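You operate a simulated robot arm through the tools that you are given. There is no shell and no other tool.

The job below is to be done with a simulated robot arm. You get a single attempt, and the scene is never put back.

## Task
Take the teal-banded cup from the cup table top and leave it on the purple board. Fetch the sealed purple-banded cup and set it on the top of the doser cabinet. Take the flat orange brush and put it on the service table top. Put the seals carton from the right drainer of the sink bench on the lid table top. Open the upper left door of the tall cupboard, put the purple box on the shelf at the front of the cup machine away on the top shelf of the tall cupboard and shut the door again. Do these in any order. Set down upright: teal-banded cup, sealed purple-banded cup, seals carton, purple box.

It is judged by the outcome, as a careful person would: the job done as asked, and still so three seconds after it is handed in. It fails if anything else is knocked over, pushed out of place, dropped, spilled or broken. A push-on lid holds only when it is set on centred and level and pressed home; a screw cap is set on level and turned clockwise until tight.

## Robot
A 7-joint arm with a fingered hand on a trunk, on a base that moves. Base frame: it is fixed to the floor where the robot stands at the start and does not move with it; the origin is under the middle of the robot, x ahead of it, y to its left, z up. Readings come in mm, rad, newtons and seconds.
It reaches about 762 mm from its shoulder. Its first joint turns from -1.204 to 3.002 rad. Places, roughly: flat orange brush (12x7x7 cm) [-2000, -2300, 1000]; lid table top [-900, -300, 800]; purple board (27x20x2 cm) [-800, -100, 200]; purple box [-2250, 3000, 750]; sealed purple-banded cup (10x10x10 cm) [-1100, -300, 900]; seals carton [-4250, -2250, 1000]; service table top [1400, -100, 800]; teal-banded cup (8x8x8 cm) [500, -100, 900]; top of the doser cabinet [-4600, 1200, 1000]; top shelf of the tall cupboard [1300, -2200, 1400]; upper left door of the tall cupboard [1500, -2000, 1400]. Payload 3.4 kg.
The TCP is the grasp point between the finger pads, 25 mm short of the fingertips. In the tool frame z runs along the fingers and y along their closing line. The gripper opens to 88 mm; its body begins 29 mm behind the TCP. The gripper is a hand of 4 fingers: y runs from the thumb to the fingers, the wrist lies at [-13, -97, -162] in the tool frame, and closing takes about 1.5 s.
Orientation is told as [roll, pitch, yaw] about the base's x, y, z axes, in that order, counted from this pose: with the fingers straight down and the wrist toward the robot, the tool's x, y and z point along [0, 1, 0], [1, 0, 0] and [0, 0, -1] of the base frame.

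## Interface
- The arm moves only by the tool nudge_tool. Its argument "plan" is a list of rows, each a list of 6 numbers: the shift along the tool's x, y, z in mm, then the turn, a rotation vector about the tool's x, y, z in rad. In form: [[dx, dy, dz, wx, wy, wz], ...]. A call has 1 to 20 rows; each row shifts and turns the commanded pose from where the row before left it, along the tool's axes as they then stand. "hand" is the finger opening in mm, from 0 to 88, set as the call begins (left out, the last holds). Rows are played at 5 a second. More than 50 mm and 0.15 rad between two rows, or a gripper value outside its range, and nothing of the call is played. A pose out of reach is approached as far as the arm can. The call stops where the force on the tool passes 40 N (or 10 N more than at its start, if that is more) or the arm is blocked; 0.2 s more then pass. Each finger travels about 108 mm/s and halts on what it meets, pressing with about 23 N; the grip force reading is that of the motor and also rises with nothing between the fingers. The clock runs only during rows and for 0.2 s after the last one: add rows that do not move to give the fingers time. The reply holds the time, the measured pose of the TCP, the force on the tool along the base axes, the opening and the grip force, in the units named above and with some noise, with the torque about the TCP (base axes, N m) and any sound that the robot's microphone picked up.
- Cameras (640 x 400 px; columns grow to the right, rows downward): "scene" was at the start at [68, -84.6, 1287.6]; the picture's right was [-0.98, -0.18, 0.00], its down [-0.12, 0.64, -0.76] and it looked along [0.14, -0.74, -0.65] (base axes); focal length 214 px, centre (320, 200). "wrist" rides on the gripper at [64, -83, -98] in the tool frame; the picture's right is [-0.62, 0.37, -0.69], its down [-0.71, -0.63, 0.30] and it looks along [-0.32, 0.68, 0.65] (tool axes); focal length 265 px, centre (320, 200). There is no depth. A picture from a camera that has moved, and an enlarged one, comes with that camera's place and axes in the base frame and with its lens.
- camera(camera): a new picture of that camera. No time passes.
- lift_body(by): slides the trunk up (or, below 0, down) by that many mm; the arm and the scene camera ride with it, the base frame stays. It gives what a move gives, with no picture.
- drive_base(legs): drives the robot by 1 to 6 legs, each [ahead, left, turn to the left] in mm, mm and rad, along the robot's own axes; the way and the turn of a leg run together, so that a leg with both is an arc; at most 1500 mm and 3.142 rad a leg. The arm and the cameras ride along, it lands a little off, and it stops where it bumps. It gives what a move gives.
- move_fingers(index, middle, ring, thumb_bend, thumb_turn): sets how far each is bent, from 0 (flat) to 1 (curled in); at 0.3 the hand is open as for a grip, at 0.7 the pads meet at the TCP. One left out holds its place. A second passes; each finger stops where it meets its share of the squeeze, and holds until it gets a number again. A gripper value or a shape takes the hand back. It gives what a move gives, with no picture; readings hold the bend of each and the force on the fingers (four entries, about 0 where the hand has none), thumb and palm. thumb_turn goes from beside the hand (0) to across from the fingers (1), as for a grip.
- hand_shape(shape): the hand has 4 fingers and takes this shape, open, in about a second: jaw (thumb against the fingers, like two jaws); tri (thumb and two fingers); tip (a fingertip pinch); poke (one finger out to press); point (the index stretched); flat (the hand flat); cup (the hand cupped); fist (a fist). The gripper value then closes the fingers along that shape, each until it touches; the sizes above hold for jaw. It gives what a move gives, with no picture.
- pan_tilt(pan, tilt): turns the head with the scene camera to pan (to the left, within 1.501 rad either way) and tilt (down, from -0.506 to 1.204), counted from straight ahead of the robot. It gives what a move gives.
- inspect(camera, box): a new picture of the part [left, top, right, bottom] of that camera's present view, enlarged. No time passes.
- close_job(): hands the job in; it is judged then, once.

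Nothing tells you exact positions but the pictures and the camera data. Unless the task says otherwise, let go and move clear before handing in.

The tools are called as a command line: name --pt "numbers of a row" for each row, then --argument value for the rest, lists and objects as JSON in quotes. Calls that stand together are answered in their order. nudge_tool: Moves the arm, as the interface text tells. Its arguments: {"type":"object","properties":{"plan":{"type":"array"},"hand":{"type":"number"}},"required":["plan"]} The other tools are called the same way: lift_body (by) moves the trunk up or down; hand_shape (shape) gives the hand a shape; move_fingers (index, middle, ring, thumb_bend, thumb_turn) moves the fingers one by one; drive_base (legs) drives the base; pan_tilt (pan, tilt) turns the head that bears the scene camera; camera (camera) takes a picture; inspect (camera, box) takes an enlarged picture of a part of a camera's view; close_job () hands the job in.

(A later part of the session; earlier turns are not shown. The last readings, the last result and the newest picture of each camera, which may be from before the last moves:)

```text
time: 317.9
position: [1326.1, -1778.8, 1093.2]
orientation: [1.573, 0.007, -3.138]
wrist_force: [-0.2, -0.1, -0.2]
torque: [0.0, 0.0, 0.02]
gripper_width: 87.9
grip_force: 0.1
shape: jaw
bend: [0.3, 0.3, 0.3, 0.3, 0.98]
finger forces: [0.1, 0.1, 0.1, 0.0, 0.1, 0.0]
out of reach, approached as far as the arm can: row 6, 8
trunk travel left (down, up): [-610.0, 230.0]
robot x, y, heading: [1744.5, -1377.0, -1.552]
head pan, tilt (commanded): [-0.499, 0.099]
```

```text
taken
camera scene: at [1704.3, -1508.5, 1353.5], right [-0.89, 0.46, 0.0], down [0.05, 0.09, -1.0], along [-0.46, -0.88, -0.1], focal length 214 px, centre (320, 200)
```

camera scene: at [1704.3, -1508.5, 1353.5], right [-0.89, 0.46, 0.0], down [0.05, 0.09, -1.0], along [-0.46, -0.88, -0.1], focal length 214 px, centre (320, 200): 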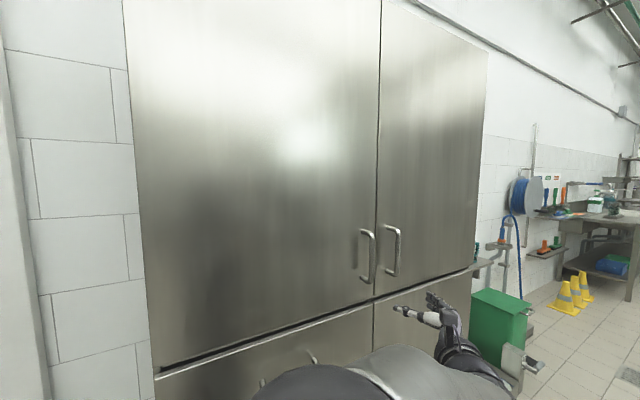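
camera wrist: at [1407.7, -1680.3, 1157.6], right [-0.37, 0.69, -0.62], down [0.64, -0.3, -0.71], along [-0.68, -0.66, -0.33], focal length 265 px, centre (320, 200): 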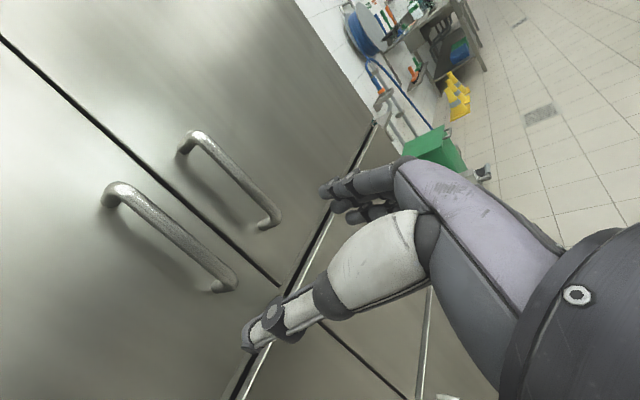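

The hand points straight at the doors; the left door's handle measures at x≈1314. I'll line up with the handle and advance to about 60 mm short of it.

nudge_tool --pt "26 7 0 0 0 0" --pt "26 6 0 0 0 0" --pt "0 0 37 0 0 0" --pt "0 0 37 0 0 0" --pt "0 0 37 0 0 0" --pt "0 0 0 0 0 0"

camera --camera "wrist"

inspect --camera "scene" --box '[330, 200, 500, 340]'

```text
time: 319.3
position: [1306.1, -1885.4, 1144.1]
orientation: [1.581, 0.032, 3.135]
wrist_force: [0.1, 1.0, 0.6]
torque: [-0.01, 0.0, -0.01]
gripper_width: 87.9
grip_force: 0.0
shape: jaw
bend: [0.3, 0.3, 0.3, 0.3, 0.98]
finger forces: [0.1, 0.1, 0.0, 0.0, 0.0, 0.0]
trunk travel left (down, up): [-610.0, 230.0]
robot x, y, heading: [1743.6, -1375.0, -1.554]
head pan, tilt (commanded): [-0.499, 0.099]
```

```text
taken
camera wrist: at [1386.9, -1786.9, 1207.8], right [-0.34, 0.69, -0.64], down [0.65, -0.32, -0.69], along [-0.68, -0.65, -0.34], focal length 265 px, centre (320, 200)
```

wrist: 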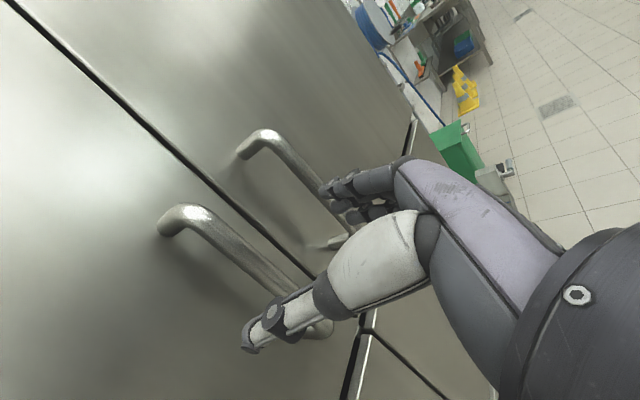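

```text
2.86 times, centred on (415, 270) of scene
camera zoom: at [1704.4, -1507.9, 1353.6], right [-0.89, 0.46, 0.0], down [0.05, 0.09, -1.0], along [-0.46, -0.88, -0.1], focal length 613 px, centre (49, 0)
```

zoom: 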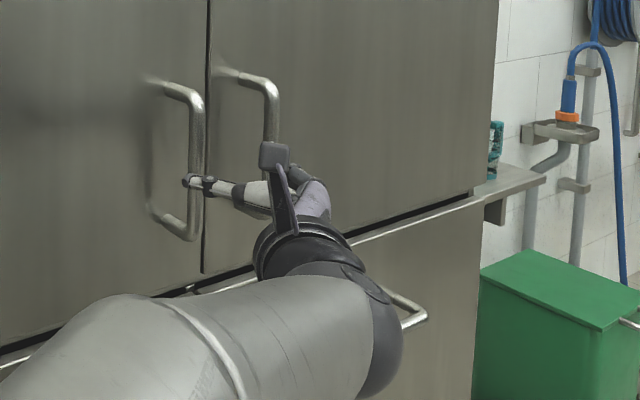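

The hand is aligned (handle at x≈1313, hand centre x≈1306). I'll advance so the fingers straddle the bar.

nudge_tool --pt "0 -5 20 0 0 0" --pt "0 0 20 0 0 0" --pt "0 0 20 0 0 0" --pt "0 0 0 0 0 0"

camera --camera "wrist"

inspect --camera "scene" --box '[330, 200, 500, 340]'

```text
time: 320.3
position: [1318.3, -1951.5, 1144.4]
orientation: [1.569, 0.006, -3.136]
wrist_force: [0.2, 0.7, 0.0]
torque: [0.0, 0.01, -0.03]
gripper_width: 87.5
grip_force: 0.0
shape: jaw
bend: [0.3, 0.3, 0.3, 0.3, 0.98]
finger forces: [0.1, 0.0, 0.0, 0.1, 0.0, 0.0]
trunk travel left (down, up): [-610.0, 230.0]
robot x, y, heading: [1740.0, -1374.0, -1.553]
head pan, tilt (commanded): [-0.499, 0.099]
```

```text
taken
camera wrist: at [1401.0, -1851.9, 1209.6], right [-0.37, 0.69, -0.62], down [0.64, -0.3, -0.71], along [-0.68, -0.66, -0.33], focal length 265 px, centre (320, 200)
```

wrist: 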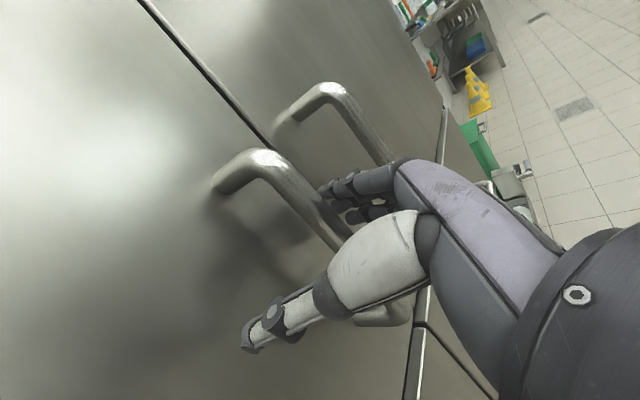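

```text
2.86 times, centred on (415, 270) of scene
camera zoom: at [1704.1, -1508.4, 1353.5], right [-0.89, 0.46, 0.0], down [0.05, 0.09, -1.0], along [-0.46, -0.88, -0.1], focal length 613 px, centre (49, 0)
```

zoom: 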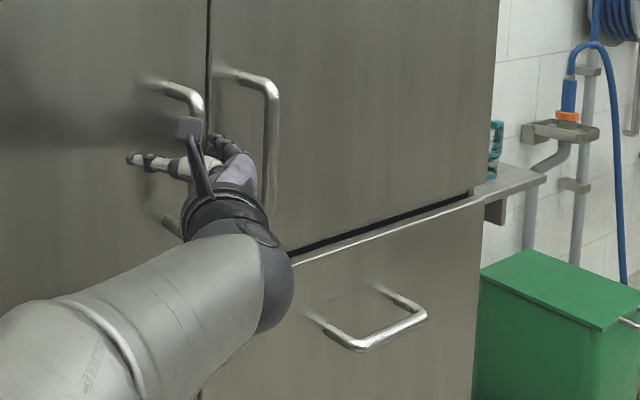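

The bar is between thumb and fingers. I'll close the hand on it.

nudge_tool --pt "0 0 0 0 0 0" --pt "0 0 0 0 0 0" --pt "0 0 0 0 0 0" --pt "0 0 0 0 0 0" --pt "0 0 0 0 0 0" --pt "0 0 0 0 0 0" --pt "0 0 0 0 0 0" --pt "0 0 0 0 0 0" --hand 0

camera --camera "wrist"

```text
time: 322.1
position: [1320.5, -1951.0, 1142.8]
orientation: [1.57, 0.009, -3.135]
wrist_force: [0.0, -0.3, -2.4]
torque: [0.04, 0.06, -0.02]
gripper_width: 0.4
grip_force: 22.9
shape: jaw
bend: [0.74, 0.71, 0.62, 0.39, 1.0]
finger forces: [7.0, 4.0, 2.4, 0.0, 12.9, 0.0]
trunk travel left (down, up): [-610.0, 230.0]
robot x, y, heading: [1744.5, -1375.0, -1.554]
head pan, tilt (commanded): [-0.499, 0.099]
```

```text
taken
camera wrist: at [1401.0, -1852.5, 1209.4], right [-0.37, 0.69, -0.62], down [0.64, -0.3, -0.71], along [-0.68, -0.66, -0.33], focal length 265 px, centre (320, 200)
```

wrist: 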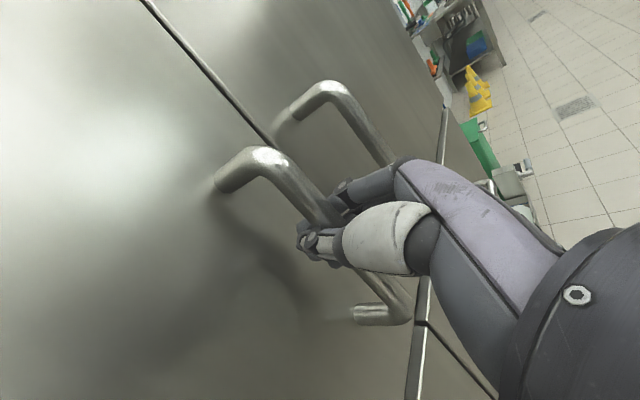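

The hand holds the bar. I'll pull the door open by moving the base back along the handle's arc, first about 10°.

drive_base --legs '[[-43, 5, 0], [-43, 9, 0]]'

camera --camera "wrist"

camera --camera "scene"

```text
time: 323.5
position: [1334.2, -1865.6, 1145.1]
orientation: [1.568, 0.006, -3.134]
wrist_force: [5.5, -1.0, -3.2]
torque: [0.01, 0.02, -0.05]
gripper_width: 0.0
grip_force: 23.2
shape: jaw
bend: [0.74, 0.71, 0.72, 0.39, 1.0]
finger forces: [5.1, 3.0, 2.2, 0.1, 17.1, 0.0]
trunk travel left (down, up): [-610.0, 230.0]
robot x, y, heading: [1757.0, -1289.4, -1.552]
head pan, tilt (commanded): [-0.499, 0.099]
```

```text
taken
camera wrist: at [1415.6, -1767.2, 1210.0], right [-0.37, 0.69, -0.62], down [0.64, -0.3, -0.71], along [-0.68, -0.66, -0.33], focal length 265 px, centre (320, 200)
```

wrist: 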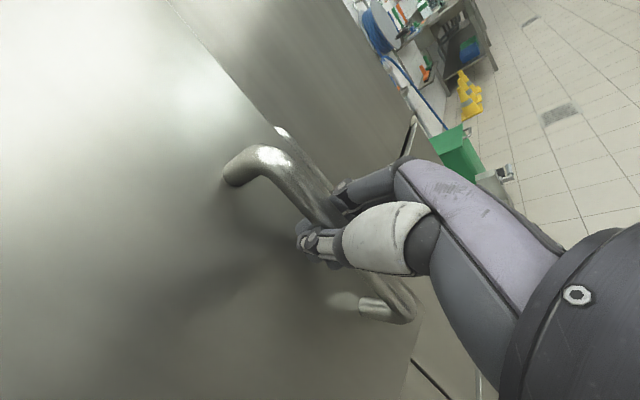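

```text
taken
camera scene: at [1718.4, -1423.6, 1353.6], right [-0.89, 0.46, 0.0], down [0.04, 0.09, -1.0], along [-0.46, -0.88, -0.1], focal length 214 px, centre (320, 200)
```

scene: 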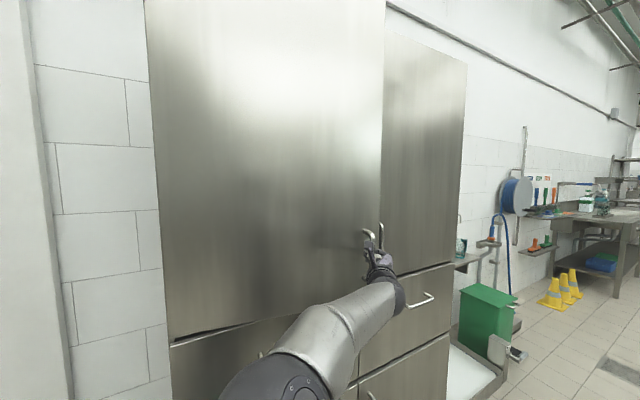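

The door is opening smoothly. I'll continue the arc to about 30°.

drive_base --legs '[[-42, 13, 0], [-40, 16, 0], [-39, 20, 0], [-37, 23, 0]]'

camera --camera "wrist"

camera --camera "scene"

```text
time: 325.9
position: [1405.7, -1709.0, 1144.0]
orientation: [1.566, 0.005, -3.133]
wrist_force: [11.6, -8.6, -1.1]
torque: [-0.01, 0.05, 0.02]
gripper_width: 0.0
grip_force: 23.0
shape: jaw
bend: [0.74, 0.72, 0.71, 0.39, 1.0]
finger forces: [1.6, 1.5, 2.3, 0.0, 19.5, 0.0]
trunk travel left (down, up): [-610.0, 230.0]
robot x, y, heading: [1826.8, -1134.8, -1.55]
head pan, tilt (commanded): [-0.499, 0.099]
```

```text
taken
camera wrist: at [1487.4, -1610.7, 1209.5], right [-0.37, 0.69, -0.62], down [0.64, -0.3, -0.71], along [-0.68, -0.66, -0.33], focal length 265 px, centre (320, 200)
```

wrist: 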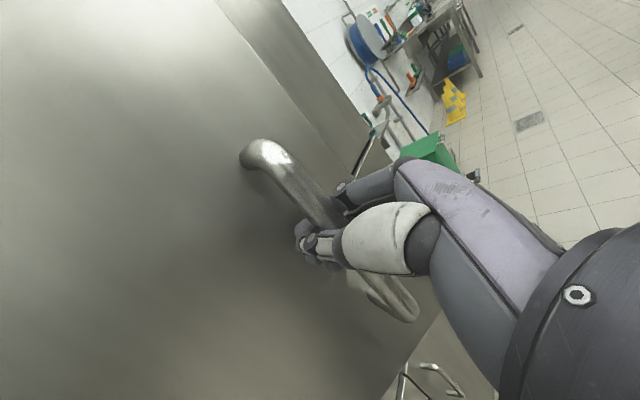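

```text
taken
camera scene: at [1790.7, -1267.2, 1353.4], right [-0.89, 0.46, 0.0], down [0.04, 0.09, -1.0], along [-0.46, -0.88, -0.1], focal length 214 px, centre (320, 200)
```

scene: 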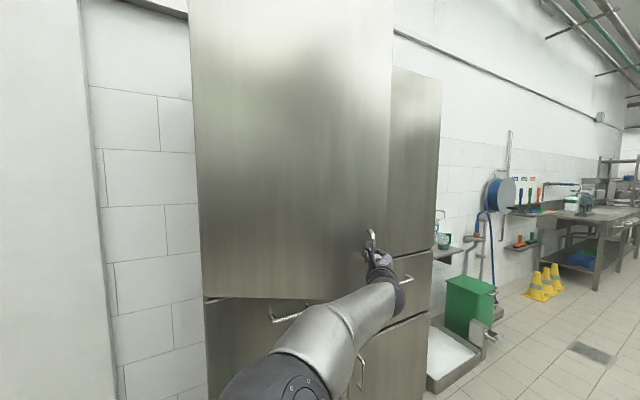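

The door is about 30° open. To keep the hand aligned with the handle I'll now orbit the base around the hinge (sideways plus turning) to swing the door further, three steps of 10°.

drive_base --legs '[[6, 149, -0.1745], [6, 149, -0.1745]]'

camera --camera "wrist"

camera --camera "scene"

```text
time: 328.2
position: [1522.9, -1588.6, 1143.3]
orientation: [1.565, 0.003, 2.799]
wrist_force: [9.1, -10.6, 0.8]
torque: [-0.01, 0.07, -0.01]
gripper_width: 0.0
grip_force: 22.7
shape: jaw
bend: [0.74, 0.72, 0.71, 0.38, 1.0]
finger forces: [1.5, 1.8, 3.0, 0.2, 18.7, 0.1]
trunk travel left (down, up): [-610.0, 230.0]
robot x, y, heading: [2117.3, -1192.2, -1.901]
head pan, tilt (commanded): [-0.499, 0.099]
```

```text
taken
camera wrist: at [1634.5, -1524.2, 1209.2], right [-0.11, 0.78, -0.62], down [0.49, -0.5, -0.71], along [-0.86, -0.38, -0.33], focal length 265 px, centre (320, 200)
```

wrist: 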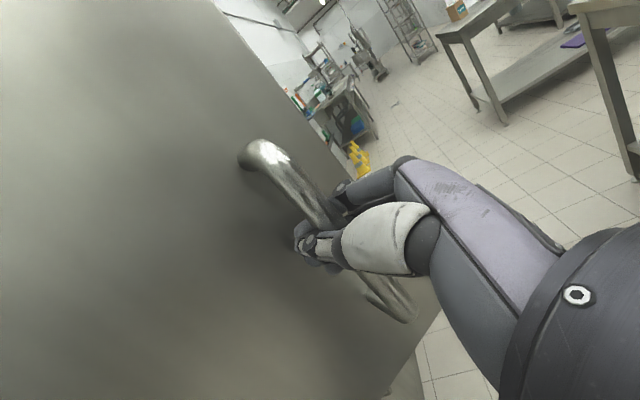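

```text
taken
camera scene: at [2038.3, -1305.0, 1353.4], right [-0.67, 0.74, 0.0], down [0.07, 0.07, -0.99], along [-0.74, -0.67, -0.1], focal length 214 px, centre (320, 200)
```

scene: 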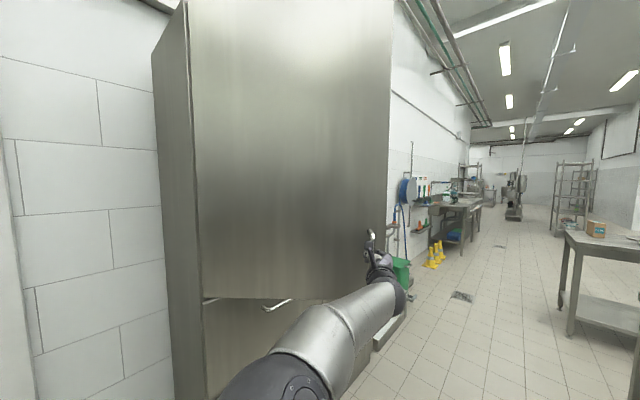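

The door follows well (about 50° now). I'll continue the orbit another 40°.

drive_base --legs '[[6, 149, -0.1745], [6, 149, -0.1745], [6, 149, -0.1745], [6, 149, -0.1745]]'

camera --camera "wrist"

camera --camera "scene"

```text
time: 332.5
position: [1844.3, -1497.2, 1144.0]
orientation: [1.566, 0.005, 2.095]
wrist_force: [-0.6, -10.3, 1.0]
torque: [0.05, 0.1, 0.0]
gripper_width: 0.0
grip_force: 23.2
shape: jaw
bend: [0.74, 0.72, 0.71, 0.38, 1.0]
finger forces: [2.1, 2.3, 3.2, 0.1, 16.6, 0.0]
trunk travel left (down, up): [-610.0, 230.0]
robot x, y, heading: [2553.4, -1579.6, -2.611]
head pan, tilt (commanded): [-0.499, 0.099]
```

```text
taken
camera wrist: at [1969.7, -1519.7, 1209.1], right [0.42, 0.66, -0.62], down [0.06, -0.7, -0.71], along [-0.91, 0.26, -0.33], focal length 265 px, centre (320, 200)
```

wrist: 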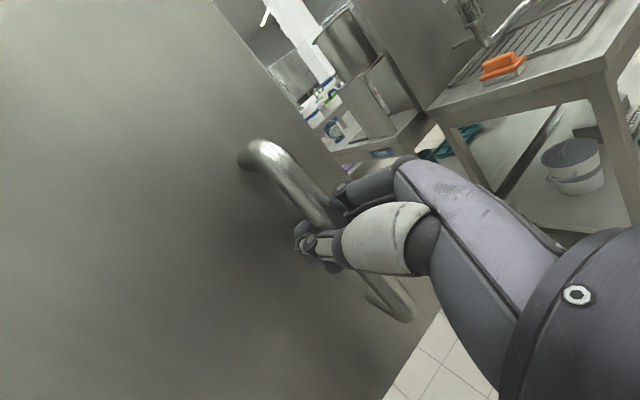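

```text
taken
camera scene: at [2421.7, -1611.5, 1353.5], right [-0.04, 1.0, 0.0], down [0.1, 0.01, -1.0], along [-0.99, -0.04, -0.1], focal length 214 px, centre (320, 200)
```

scene: 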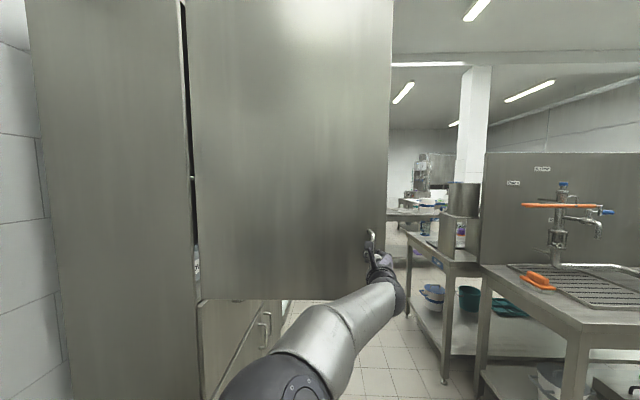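

The door is at about 90°. One more 12° step will leave comfortable room, then I'll let go and back away.

drive_base --legs '[[7, 175, -0.205]]'

nudge_tool --pt "0 0 0 0 0 0" --pt "0 0 0 0 0 0" --pt "0 0 0 0 0 0" --pt "0 0 0 0 0 0" --pt "0 0 0 0 0 0" --hand 88

camera --camera "wrist"

camera --camera "scene"

```text
time: 334.0
position: [1940.2, -1514.0, 1143.5]
orientation: [1.566, 0.005, 1.891]
wrist_force: [-1.5, -8.4, 2.1]
torque: [0.09, 0.01, 0.02]
gripper_width: 0.0
grip_force: 22.7
shape: jaw
bend: [0.74, 0.72, 0.71, 0.38, 1.0]
finger forces: [2.4, 2.3, 2.8, 0.1, 15.8, 0.0]
trunk travel left (down, up): [-610.0, 230.0]
robot x, y, heading: [2617.3, -1737.6, -2.808]
head pan, tilt (commanded): [-0.499, 0.099]
```

```text
time: 335.2
position: [1939.4, -1510.5, 1143.1]
orientation: [1.567, 0.009, 1.893]
wrist_force: [-1.0, 0.1, 0.7]
torque: [-0.01, -0.01, -0.01]
gripper_width: 87.4
grip_force: 0.1
shape: jaw
bend: [0.3, 0.3, 0.3, 0.3, 0.98]
finger forces: [0.1, 0.0, 0.0, 0.1, 0.1, 0.0]
trunk travel left (down, up): [-610.0, 230.0]
robot x, y, heading: [2620.0, -1733.5, -2.809]
head pan, tilt (commanded): [-0.499, 0.099]
```

```text
taken
camera wrist: at [2059.1, -1558.0, 1208.5], right [0.55, 0.56, -0.62], down [-0.09, -0.7, -0.71], along [-0.83, 0.44, -0.33], focal length 265 px, centre (320, 200)
```

wrist: 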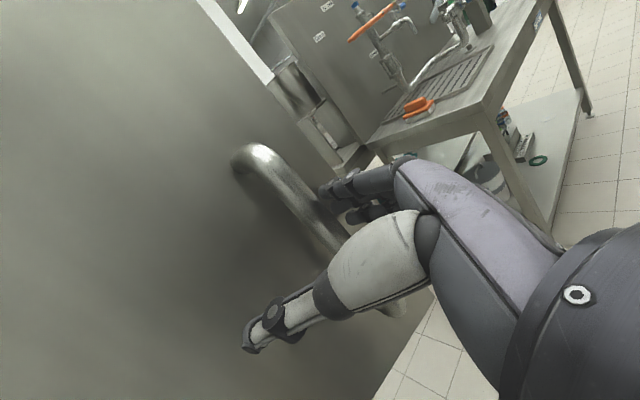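

```text
taken
camera scene: at [2483.8, -1738.5, 1353.5], right [0.17, 0.99, 0.0], down [0.1, -0.02, -0.99], along [-0.98, 0.17, -0.1], focal length 214 px, centre (320, 200)
```

scene: 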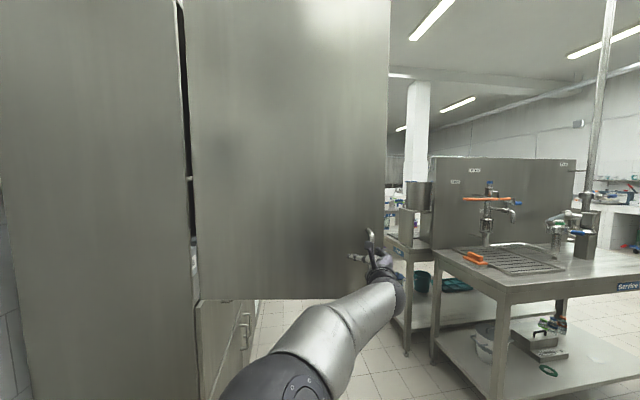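

Let go of the handle; the door stays open at about 100°. I'll back the hand straight off the handle and move the base away from the door.

nudge_tool --pt "0 0 -20 0 0 0" --pt "0 0 -25 0 0 0" --pt "0 0 -30 0 0 0" --pt "0 0 0 0 0 0"

drive_base --legs '[[-250, 0, 0]]'

camera --camera "scene"

```text
time: 336.2
position: [2012.6, -1473.2, 1135.5]
orientation: [1.563, 0.035, 1.869]
wrist_force: [-0.8, -0.7, 0.2]
torque: [-0.01, 0.01, -0.01]
gripper_width: 87.4
grip_force: 0.1
shape: jaw
bend: [0.3, 0.3, 0.3, 0.3, 0.98]
finger forces: [0.1, 0.0, 0.0, 0.0, 0.0, 0.0]
trunk travel left (down, up): [-610.0, 230.0]
robot x, y, heading: [2620.0, -1735.7, -2.81]
head pan, tilt (commanded): [-0.499, 0.099]
```

```text
time: 338.0
position: [2250.2, -1394.1, 1137.9]
orientation: [1.569, 0.037, 1.88]
wrist_force: [0.2, 0.3, -0.7]
torque: [0.01, -0.01, 0.0]
gripper_width: 87.6
grip_force: 0.0
shape: jaw
bend: [0.3, 0.3, 0.3, 0.3, 0.98]
finger forces: [0.0, 0.0, 0.0, 0.1, 0.1, 0.0]
trunk travel left (down, up): [-610.0, 230.0]
robot x, y, heading: [2857.3, -1652.3, -2.802]
head pan, tilt (commanded): [-0.499, 0.099]
```

```text
taken
camera scene: at [2721.6, -1656.4, 1353.6], right [0.16, 0.99, 0.0], down [0.1, -0.02, -1.0], along [-0.98, 0.16, -0.1], focal length 214 px, centre (320, 200)
```

scene: 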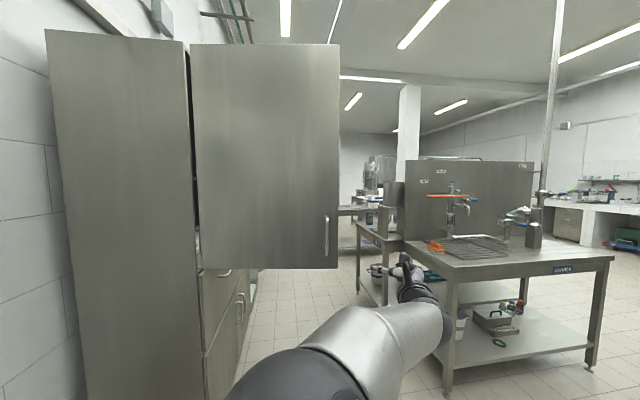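

The door stays open. I'll fold the hand back to its standard carrying pose before the long drive to the purple box.

nudge_tool --pt "0 0 0 0 -0.131 0" --pt "0 0 0 0 -0.131 0" --pt "0 0 0 0 -0.131 0" --pt "0 0 0 0 -0.131 0" --pt "0 0 0 0 -0.131 0" --pt "0 0 0 0 -0.131 0" --pt "0 0 0 0 -0.131 0" --pt "0 0 0 0 -0.131 0" --pt "0 0 0 0 -0.131 0" --pt "0 0 0 0 -0.131 0" --pt "0 0 0 0 -0.131 0" --pt "0 0 0 0 -0.13 0"

nudge_tool --pt "0 0 0 0 0 -0.131" --pt "0 0 0 0 0 -0.131" --pt "0 0 0 0 0 -0.131" --pt "0 0 0 0 0 -0.131" --pt "0 0 0 0 0 -0.131" --pt "0 0 0 0 0 -0.131" --pt "0 0 0 0 0 -0.131" --pt "0 0 0 0 0 -0.131" --pt "0 0 0 0 0 -0.131" --pt "0 0 0 0 0 -0.131" --pt "0 0 0 0 0 -0.131" --pt "0 0 0 0 0 -0.131" --pt "0 -40 0 0 0 0" --pt "0 -40 0 0 0 0" --pt "0 -40 0 0 0 0" --pt "0 0 0 0 0 0"

drive_base --legs '[[0, -400, 0], [0, 0, -1.9]]'

pan_tilt --pan 1.2 --tilt 0.3

camera --camera "scene"

```text
time: 340.6
position: [2249.1, -1395.0, 1138.0]
orientation: [-0.005, 0.035, 1.878]
wrist_force: [0.5, 0.5, -0.1]
torque: [-0.02, 0.01, 0.01]
gripper_width: 87.8
grip_force: 0.1
shape: jaw
bend: [0.3, 0.3, 0.3, 0.3, 0.98]
finger forces: [0.0, 0.1, 0.0, 0.0, 0.0, 0.0]
trunk travel left (down, up): [-610.0, 230.0]
robot x, y, heading: [2858.0, -1654.6, -2.803]
head pan, tilt (commanded): [-0.499, 0.099]
```

```text
time: 344.0
position: [2363.8, -1358.4, 1138.4]
orientation: [0.036, 0.002, -2.831]
wrist_force: [-1.2, -1.0, 0.3]
torque: [0.02, 0.02, 0.02]
gripper_width: 87.5
grip_force: 0.1
shape: jaw
bend: [0.3, 0.3, 0.3, 0.3, 0.98]
finger forces: [0.0, 0.0, 0.1, 0.0, 0.1, 0.0]
trunk travel left (down, up): [-610.0, 230.0]
robot x, y, heading: [2854.8, -1654.1, -2.802]
head pan, tilt (commanded): [-0.499, 0.099]
```

```text
time: 351.1
position: [3156.1, -894.9, 1138.5]
orientation: [0.036, 0.002, 1.562]
wrist_force: [-0.2, 0.8, -0.1]
torque: [0.02, -0.03, 0.02]
gripper_width: 87.7
grip_force: 0.0
shape: jaw
bend: [0.3, 0.3, 0.3, 0.3, 0.98]
finger forces: [0.1, 0.0, 0.0, 0.0, 0.1, 0.0]
trunk travel left (down, up): [-610.0, 230.0]
robot x, y, heading: [2721.1, -1266.5, 1.589]
head pan, tilt (commanded): [-0.499, 0.099]
```

```text
time: 352.8
position: [3156.1, -895.4, 1137.8]
orientation: [0.037, 0.0, 1.562]
wrist_force: [-0.4, -1.0, 0.1]
torque: [0.01, -0.02, 0.01]
gripper_width: 87.8
grip_force: 0.0
shape: jaw
bend: [0.3, 0.3, 0.3, 0.3, 0.98]
finger forces: [0.0, 0.0, 0.0, 0.0, 0.1, 0.0]
trunk travel left (down, up): [-610.0, 230.0]
robot x, y, heading: [2721.4, -1270.7, 1.587]
head pan, tilt (commanded): [1.201, 0.3]
```

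```text
taken
camera scene: at [2635.7, -1188.7, 1334.8], right [0.35, 0.94, 0.0], down [0.28, -0.1, -0.96], along [-0.9, 0.33, -0.3], focal length 214 px, centre (320, 200)
```

scene: 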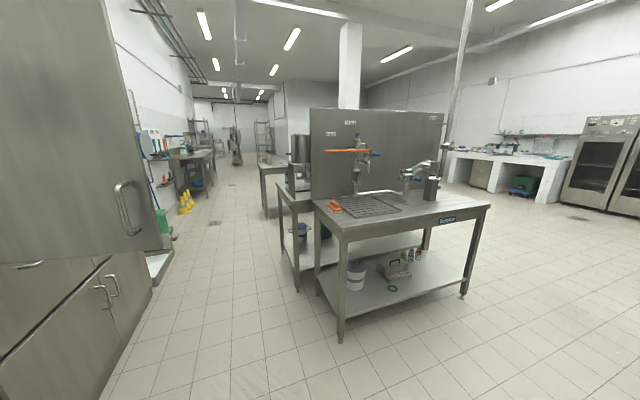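

The corridor between the open door and the service table is wide enough at y≈-1090. I'll go back through it and up the aisle toward the cup machine.

drive_base --legs '[[180, 0, -0.016], [0, 1400, 0]]'

drive_base --legs '[[0, 700, 0], [-100, 740, 0]]'

pan_tilt --pan 0.3 --tilt 0.35

camera --camera "scene"

```text
time: 360.9
position: [1762.7, -726.1, 1138.4]
orientation: [0.037, 0.002, 1.541]
wrist_force: [-0.3, 0.3, -0.2]
torque: [0.03, -0.01, 0.01]
gripper_width: 87.7
grip_force: 0.0
shape: jaw
bend: [0.3, 0.3, 0.3, 0.3, 0.98]
finger forces: [0.0, 0.1, 0.0, 0.0, 0.1, 0.0]
trunk travel left (down, up): [-610.0, 230.0]
robot x, y, heading: [1322.3, -1085.8, 1.569]
head pan, tilt (commanded): [1.201, 0.3]
```

```text
time: 364.1
position: [1171.8, -728.5, 1137.4]
orientation: [0.028, -0.002, 1.51]
wrist_force: [5.0, 0.7, -1.5]
torque: [-0.05, 0.27, -0.12]
gripper_width: 88.0
grip_force: 0.1
shape: jaw
bend: [0.3, 0.3, 0.3, 0.3, 0.98]
finger forces: [0.2, 0.0, 0.0, 0.0, 0.0, 4.6]
trunk travel left (down, up): [-610.0, 230.0]
robot x, y, heading: [719.8, -1091.7, 1.563]
head pan, tilt (commanded): [1.201, 0.3]
stopped in leg 1: the force on the tool passed its limit at 63 N (the readings are from after the stop); the commanded pose is now the measured one
```

```text
time: 365.3
position: [1171.5, -728.1, 1137.2]
orientation: [0.03, -0.003, 1.511]
wrist_force: [5.5, -0.2, -0.2]
torque: [-0.02, 0.26, -0.09]
gripper_width: 87.6
grip_force: 0.0
shape: jaw
bend: [0.3, 0.3, 0.3, 0.3, 0.98]
finger forces: [0.2, 0.1, 0.0, 0.0, 0.0, 4.8]
trunk travel left (down, up): [-610.0, 230.0]
robot x, y, heading: [718.4, -1086.7, 1.56]
head pan, tilt (commanded): [0.3, 0.351]
```

```text
taken
camera scene: at [698.1, -949.8, 1330.1], right [0.96, 0.29, 0.0], down [0.1, -0.33, -0.94], along [-0.27, 0.9, -0.34], focal length 214 px, centre (320, 200)
```

scene: 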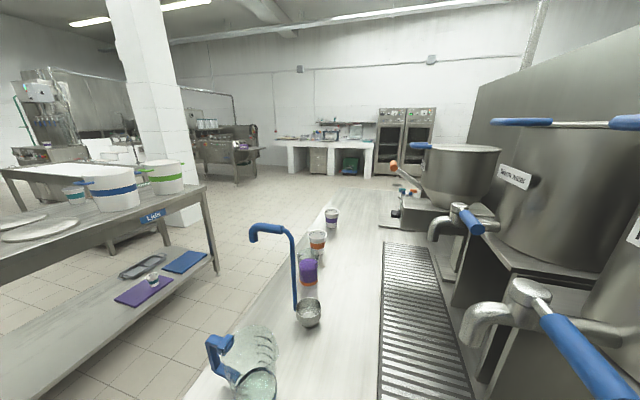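

The hand ran into the end of the panel between the tables (63 N) and the drive stopped. I'll back off to the right first, then look whether anything was disturbed.

drive_base --legs '[[0, -120, 0]]'

camera --camera "wrist"

pan_tilt --pan -0.5 --tilt 0.45

camera --camera "scene"

```text
time: 366.5
position: [1289.4, -728.9, 1137.8]
orientation: [0.028, -0.002, 1.515]
wrist_force: [1.0, -0.2, -0.6]
torque: [0.03, 0.02, -0.01]
gripper_width: 88.0
grip_force: 0.1
shape: jaw
bend: [0.3, 0.3, 0.3, 0.3, 0.98]
finger forces: [0.1, 0.1, 0.1, 0.0, 0.0, 0.0]
trunk travel left (down, up): [-610.0, 230.0]
robot x, y, heading: [838.4, -1087.6, 1.557]
head pan, tilt (commanded): [0.3, 0.351]
```

```text
taken
camera wrist: at [1222.6, -808.0, 1237.6], right [0.66, 0.33, 0.68], down [0.67, -0.67, -0.33], along [0.34, 0.67, -0.66], focal length 265 px, centre (320, 200)
```

wrist: 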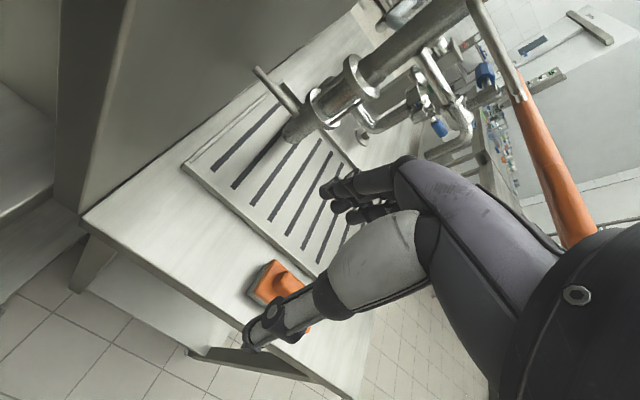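

```text
time: 367.7
position: [1289.1, -728.6, 1138.5]
orientation: [0.029, -0.002, 1.514]
wrist_force: [-0.6, 0.2, 0.5]
torque: [-0.02, 0.0, -0.01]
gripper_width: 88.0
grip_force: 0.1
shape: jaw
bend: [0.3, 0.3, 0.3, 0.3, 0.98]
finger forces: [0.0, 0.0, 0.0, 0.0, 0.0, 0.1]
trunk travel left (down, up): [-610.0, 230.0]
robot x, y, heading: [839.7, -1090.1, 1.563]
head pan, tilt (commanded): [-0.499, 0.45]
```

```text
taken
camera scene: at [886.2, -960.1, 1320.9], right [0.87, -0.49, 0.0], down [-0.21, -0.38, -0.9], along [0.44, 0.79, -0.44], focal length 214 px, centre (320, 200)
```

scene: 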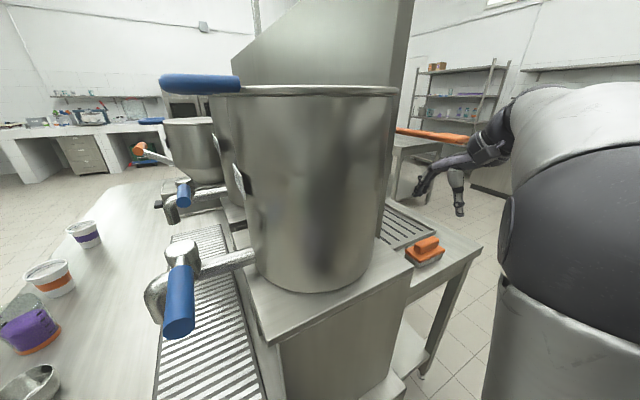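

Nothing appears disturbed; the panel is fixed and the brush is still in place. I'll back out farther from the tables so the hand clears their ends, then go along the corridor and up the aisle.

drive_base --legs '[[-330, 0, 0.01], [0, 1030, 0]]'

pan_tilt --pan 0.0 --tilt 0.4

camera --camera "scene"

```text
time: 374.6
position: [272.9, -1055.9, 1138.6]
orientation: [0.029, -0.003, 1.54]
wrist_force: [0.5, -0.6, -0.9]
torque: [0.02, 0.01, -0.04]
gripper_width: 87.6
grip_force: 0.0
shape: jaw
bend: [0.3, 0.3, 0.3, 0.3, 0.98]
finger forces: [0.0, 0.1, 0.0, 0.1, 0.0, 0.1]
trunk travel left (down, up): [-610.0, 230.0]
robot x, y, heading: [-164.1, -1428.4, 1.588]
head pan, tilt (commanded): [-0.499, 0.45]
```

```text
time: 375.6
position: [274.2, -1056.9, 1138.6]
orientation: [0.029, -0.001, 1.539]
wrist_force: [0.2, 0.3, 1.0]
torque: [0.0, 0.01, 0.0]
gripper_width: 87.8
grip_force: 0.2
shape: jaw
bend: [0.3, 0.3, 0.3, 0.3, 0.98]
finger forces: [0.1, 0.0, 0.0, 0.0, 0.0, 0.0]
trunk travel left (down, up): [-610.0, 230.0]
robot x, y, heading: [-168.5, -1425.6, 1.587]
head pan, tilt (commanded): [0.0, 0.4]
```

```text
taken
camera scene: at [-165.9, -1287.0, 1325.6], right [1.0, 0.01, 0.0], down [0.01, -0.39, -0.92], along [-0.01, 0.92, -0.39], focal length 214 px, centre (320, 200)
```

scene: 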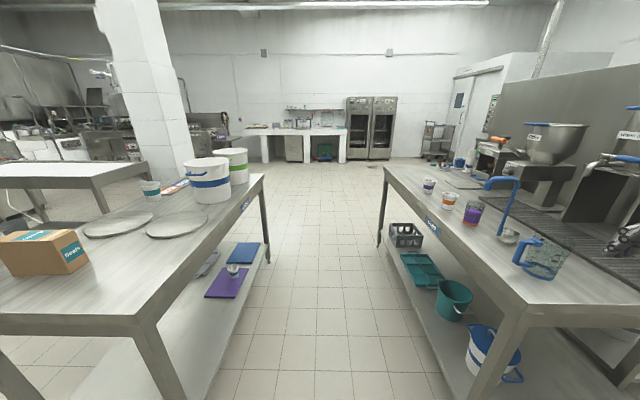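

The aisle is clear; carton and teal cup are in place. I'll drive up the aisle and look toward the cup machine.

drive_base --legs '[[1500, 0, -0.015], [1400, 0, 0]]'

pan_tilt --pan 1.0 --tilt 0.35

camera --camera "scene"

```text
time: 389.8
position: [199.6, 1913.5, 1137.5]
orientation: [0.027, -0.001, 1.572]
wrist_force: [0.7, -0.3, 0.2]
torque: [0.0, 0.02, -0.01]
gripper_width: 87.7
grip_force: 0.0
shape: jaw
bend: [0.3, 0.3, 0.3, 0.3, 0.98]
finger forces: [0.0, 0.0, 0.0, 0.0, 0.1, 0.0]
trunk travel left (down, up): [-610.0, 230.0]
robot x, y, heading: [-230.4, 1530.4, 1.62]
head pan, tilt (commanded): [0.0, 0.4]
```

```text
time: 391.1
position: [198.7, 1912.8, 1138.5]
orientation: [0.028, -0.002, 1.573]
wrist_force: [0.5, 0.3, 0.0]
torque: [-0.01, 0.04, 0.0]
gripper_width: 87.9
grip_force: 0.1
shape: jaw
bend: [0.3, 0.3, 0.3, 0.3, 0.98]
finger forces: [0.1, 0.1, 0.0, 0.1, 0.0, 0.1]
trunk travel left (down, up): [-610.0, 230.0]
robot x, y, heading: [-228.7, 1526.6, 1.621]
head pan, tilt (commanded): [1.0, 0.351]
```

```text
taken
camera scene: at [-309.5, 1621.5, 1330.1], right [0.5, 0.87, 0.0], down [0.3, -0.17, -0.94], along [-0.81, 0.47, -0.34], focal length 214 px, centre (320, 200)
```

scene: 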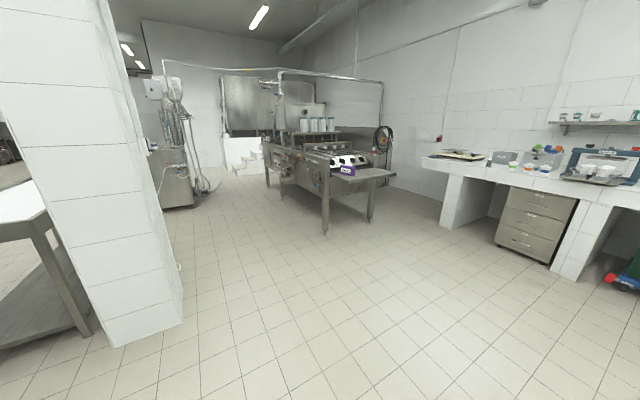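

The cup machine is ahead with a shelf at its near end carrying the purple box. I'll zoom in.

inspect --camera "scene" --box '[250, 110, 410, 240]'

inspect --camera "scene" --box '[315, 140, 405, 200]'

```text
3.08 times, centred on (330, 175) of scene
camera zoom: at [-309.5, 1621.5, 1330.1], right [0.5, 0.87, 0.0], down [0.3, -0.17, -0.94], along [-0.81, 0.47, -0.34], focal length 660 px, centre (289, 277)
```

zoom: 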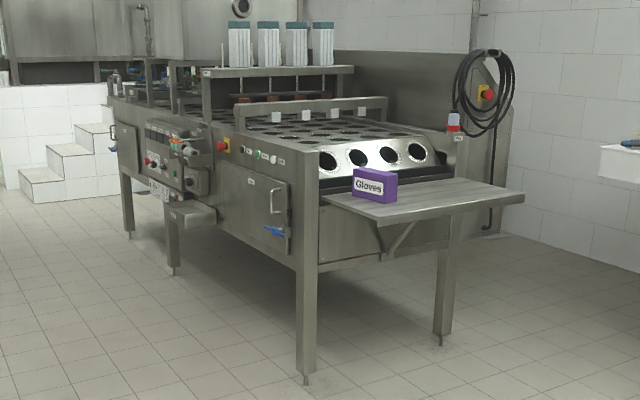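

```text
6.67 times, centred on (360, 170) of scene
camera zoom: at [-309.5, 1621.5, 1330.1], right [0.5, 0.87, 0.0], down [0.3, -0.17, -0.94], along [-0.81, 0.47, -0.34], focal length 1430 px, centre (53, 400)
```

zoom: 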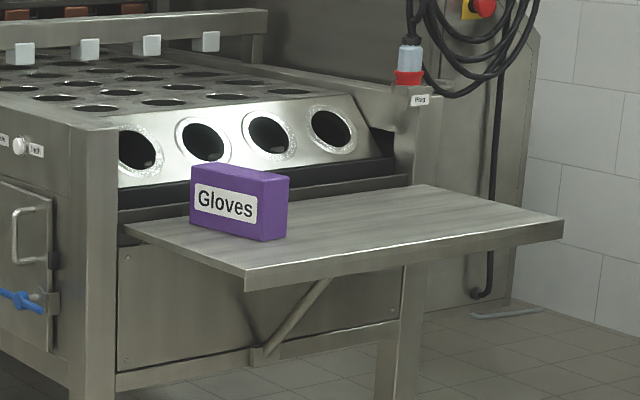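

The box ("Gloves") stands on the fold-out shelf, long side along x, thin side along y. Before choosing a grasp I'll test whether the arm can reach the cupboard-shelf height with the hand pointing down.

lift_body --by 230

nudge_tool --pt "0 30 -30 -0.03 0 0" --pt "0 30 -30 0 0 0" --pt "0 30 -30 0 0 0" --pt "0 30 -30 0 0 0" --pt "0 0 -30 0 0 0" --pt "0 0 0 0 0 0"

nudge_tool --pt "0 40 0 0 0 0" --pt "0 40 0 0 0 0" --pt "0 0 0 0 0 0"

```text
time: 393.5
position: [198.5, 1912.8, 1367.1]
orientation: [0.028, -0.002, 1.573]
wrist_force: [0.1, 0.1, -0.6]
torque: [0.0, 0.01, 0.01]
gripper_width: 87.4
grip_force: 0.0
shape: jaw
bend: [0.3, 0.3, 0.3, 0.3, 0.98]
finger forces: [0.0, 0.0, 0.0, 0.0, 0.1, 0.0]
trunk travel left (down, up): [-840.0, 0.0]
robot x, y, heading: [-230.0, 1528.5, 1.619]
head pan, tilt (commanded): [1.0, 0.351]
```

```text
time: 394.9
position: [191.8, 2001.4, 1464.0]
orientation: [0.03, -0.03, 1.571]
wrist_force: [0.1, -0.3, 0.6]
torque: [0.0, -0.01, -0.04]
gripper_width: 87.9
grip_force: 0.1
shape: jaw
bend: [0.3, 0.3, 0.3, 0.3, 0.98]
finger forces: [0.1, 0.0, 0.0, 0.1, 0.0, 0.0]
out of reach, approached as far as the arm can: row 4, 5
trunk travel left (down, up): [-840.0, 0.0]
robot x, y, heading: [-231.1, 1529.0, 1.62]
head pan, tilt (commanded): [1.0, 0.351]
```

```text
time: 395.7
position: [181.2, 2025.7, 1451.1]
orientation: [0.027, -0.032, 1.57]
wrist_force: [0.3, -0.6, 0.4]
torque: [0.0, 0.0, -0.01]
gripper_width: 87.8
grip_force: 0.0
shape: jaw
bend: [0.3, 0.3, 0.3, 0.3, 0.98]
finger forces: [0.0, 0.1, 0.1, 0.0, 0.1, 0.0]
out of reach, approached as far as the arm can: row 1, 2
trunk travel left (down, up): [-840.0, 0.0]
robot x, y, heading: [-230.2, 1527.5, 1.615]
head pan, tilt (commanded): [1.0, 0.351]
```

With the hand straight down the arm tops out near z≈1460, too low for the 1400 shelf, so the box should be held with the hand roughly horizontal from its end. I'll lower the trunk, turn to face the cup machine and get closer.

lift_body --by -300

drive_base --legs '[[0, 0, 1.52], [0, -900, 0], [1000, 0, 0]]'

pan_tilt --pan -0.4 --tilt 0.45

camera --camera "scene"

```text
time: 398.7
position: [182.4, 2026.5, 1150.7]
orientation: [0.028, -0.032, 1.571]
wrist_force: [0.0, -0.3, -0.2]
torque: [-0.03, 0.0, -0.01]
gripper_width: 87.6
grip_force: 0.0
shape: jaw
bend: [0.3, 0.3, 0.3, 0.3, 0.98]
finger forces: [0.1, 0.0, 0.1, 0.0, 0.1, 0.1]
trunk travel left (down, up): [-540.0, 300.0]
robot x, y, heading: [-230.9, 1526.0, 1.62]
head pan, tilt (commanded): [1.0, 0.351]
```

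```text
time: 412.1
position: [-1754.4, 2841.1, 1150.2]
orientation: [0.028, -0.032, 3.108]
wrist_force: [0.3, 0.0, 0.2]
torque: [0.01, 0.02, 0.0]
gripper_width: 87.8
grip_force: 0.0
shape: jaw
bend: [0.3, 0.3, 0.3, 0.3, 0.98]
finger forces: [0.0, 0.0, 0.1, 0.0, 0.0, 0.0]
trunk travel left (down, up): [-540.0, 300.0]
robot x, y, heading: [-1268.9, 2411.6, -3.124]
head pan, tilt (commanded): [1.0, 0.351]
```

```text
time: 413.7
position: [-1753.4, 2841.6, 1148.9]
orientation: [0.028, -0.033, 3.108]
wrist_force: [0.5, 0.3, 1.1]
torque: [0.01, 0.03, -0.01]
gripper_width: 87.8
grip_force: 0.0
shape: jaw
bend: [0.3, 0.3, 0.3, 0.3, 0.98]
finger forces: [0.0, 0.1, 0.1, 0.0, 0.0, 0.1]
trunk travel left (down, up): [-540.0, 300.0]
robot x, y, heading: [-1267.9, 2413.1, -3.12]
head pan, tilt (commanded): [-0.4, 0.45]
```

```text
taken
camera scene: at [-1400.2, 2445.4, 1250.9], right [0.37, 0.93, 0.0], down [0.4, -0.16, -0.9], along [-0.83, 0.34, -0.44], focal length 214 px, centre (320, 200)
```

scene: 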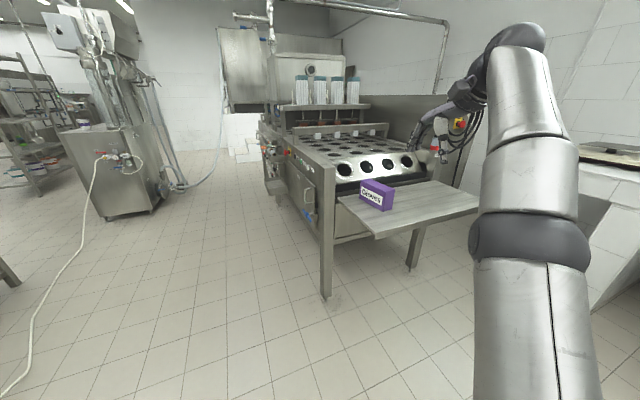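

inspect --camera "scene" --box '[320, 150, 490, 260]'

inspect --camera "scene" --box '[340, 165, 420, 225]'

```text
3.64 times, centred on (405, 205) of scene
camera zoom: at [-1400.2, 2445.4, 1250.9], right [0.37, 0.93, 0.0], down [0.4, -0.16, -0.9], along [-0.83, 0.34, -0.44], focal length 780 px, centre (11, 182)
```

zoom: 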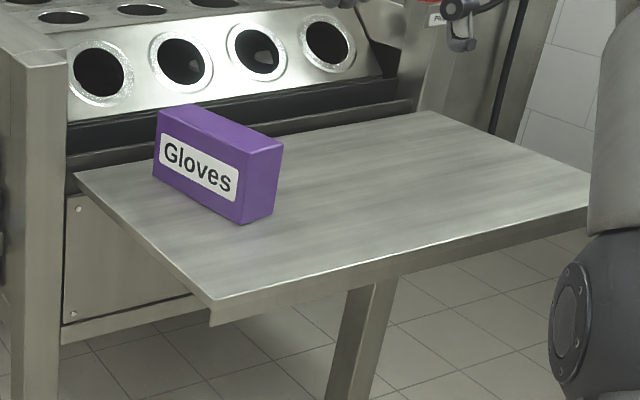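

```text
6.67 times, centred on (380, 195) of scene
camera zoom: at [-1400.2, 2445.4, 1250.9], right [0.37, 0.93, 0.0], down [0.4, -0.16, -0.9], along [-0.83, 0.34, -0.44], focal length 1430 px, centre (-80, 233)
```

zoom: 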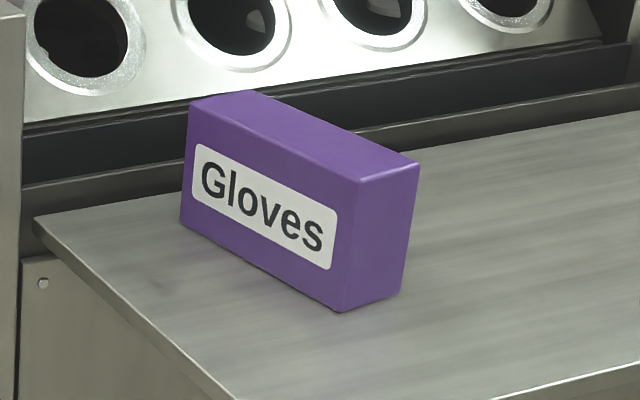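

The box measures about 165 × 58 × 95 mm, turned ~9°, on a shelf at z≈780, near end at about [-2089, 3053]. I'll line the robot up with its long axis, facing its near end.

drive_base --legs '[[236, -287, 0], [0, 0, 0.135]]'

nudge_tool --pt "0 -25 0 0.03 0 0.13" --pt "0 0 0 0 0 0.131" --pt "0 0 0 0 0 0.131" --pt "0 0 0 0 0 0.131" --pt "0 0 0 0 0 0.131" --pt "0 0 0 0 0 0.131" --pt "0 0 0 0 0 0.131" --pt "0 0 0 0 0 0.131" --pt "0 0 0 0 0 0.131" --pt "0 0 0 0 0 0.131" --pt "0 0 0 0 0 0.131" --pt "0 0 0 0 0 0.131" --pt "0 0 0 0 0 0"

camera --camera "wrist"

camera --camera "scene"

```text
time: 416.6
position: [-2046.7, 3050.5, 1150.2]
orientation: [0.03, -0.032, -3.034]
wrist_force: [0.2, -0.2, 0.0]
torque: [0.0, 0.03, 0.0]
gripper_width: 87.7
grip_force: 0.0
shape: jaw
bend: [0.3, 0.3, 0.3, 0.3, 0.98]
finger forces: [0.0, 0.0, 0.1, 0.1, 0.0, 0.1]
trunk travel left (down, up): [-540.0, 300.0]
robot x, y, heading: [-1502.1, 2696.7, -2.984]
head pan, tilt (commanded): [-0.4, 0.45]
```

```text
time: 419.4
position: [-2011.3, 3053.5, 1146.7]
orientation: [0.001, 0.031, 1.682]
wrist_force: [-0.4, -0.9, 0.0]
torque: [0.01, -0.03, -0.04]
gripper_width: 87.7
grip_force: 0.2
shape: jaw
bend: [0.3, 0.3, 0.3, 0.3, 0.98]
finger forces: [0.0, 0.0, 0.0, 0.0, 0.1, 0.1]
out of reach, approached as far as the arm can: row 1, 2, 3, 5, 9, 10, 11, 12
trunk travel left (down, up): [-540.0, 300.0]
robot x, y, heading: [-1503.0, 2690.5, -2.984]
head pan, tilt (commanded): [-0.4, 0.45]
```

```text
taken
camera wrist: at [-2067.6, 2966.3, 1247.8], right [0.57, 0.46, 0.68], down [0.78, -0.56, -0.29], along [0.25, 0.7, -0.67], focal length 265 px, centre (320, 200)
```

wrist: 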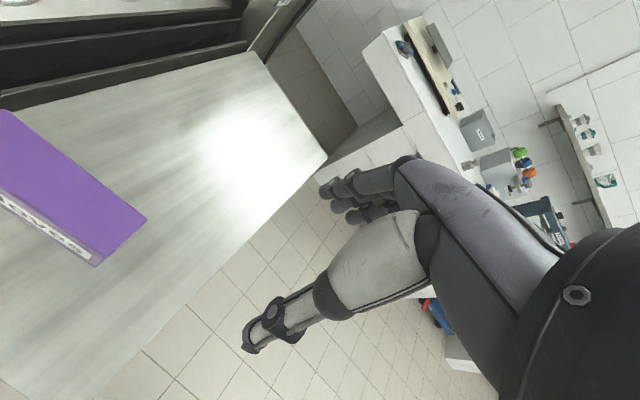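

```text
taken
camera scene: at [-1641.1, 2708.7, 1250.8], right [0.24, 0.97, 0.0], down [0.42, -0.11, -0.9], along [-0.87, 0.22, -0.44], focal length 214 px, centre (320, 200)
```

scene: 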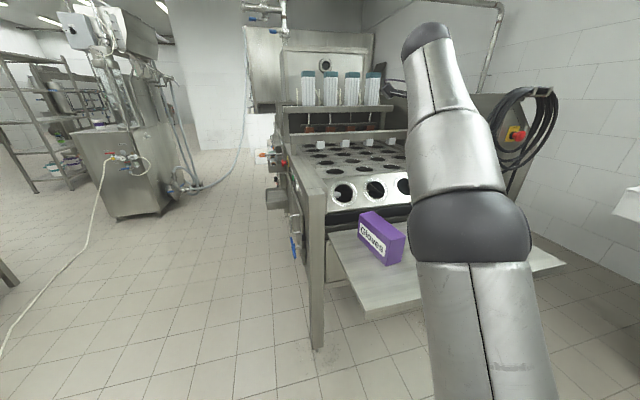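

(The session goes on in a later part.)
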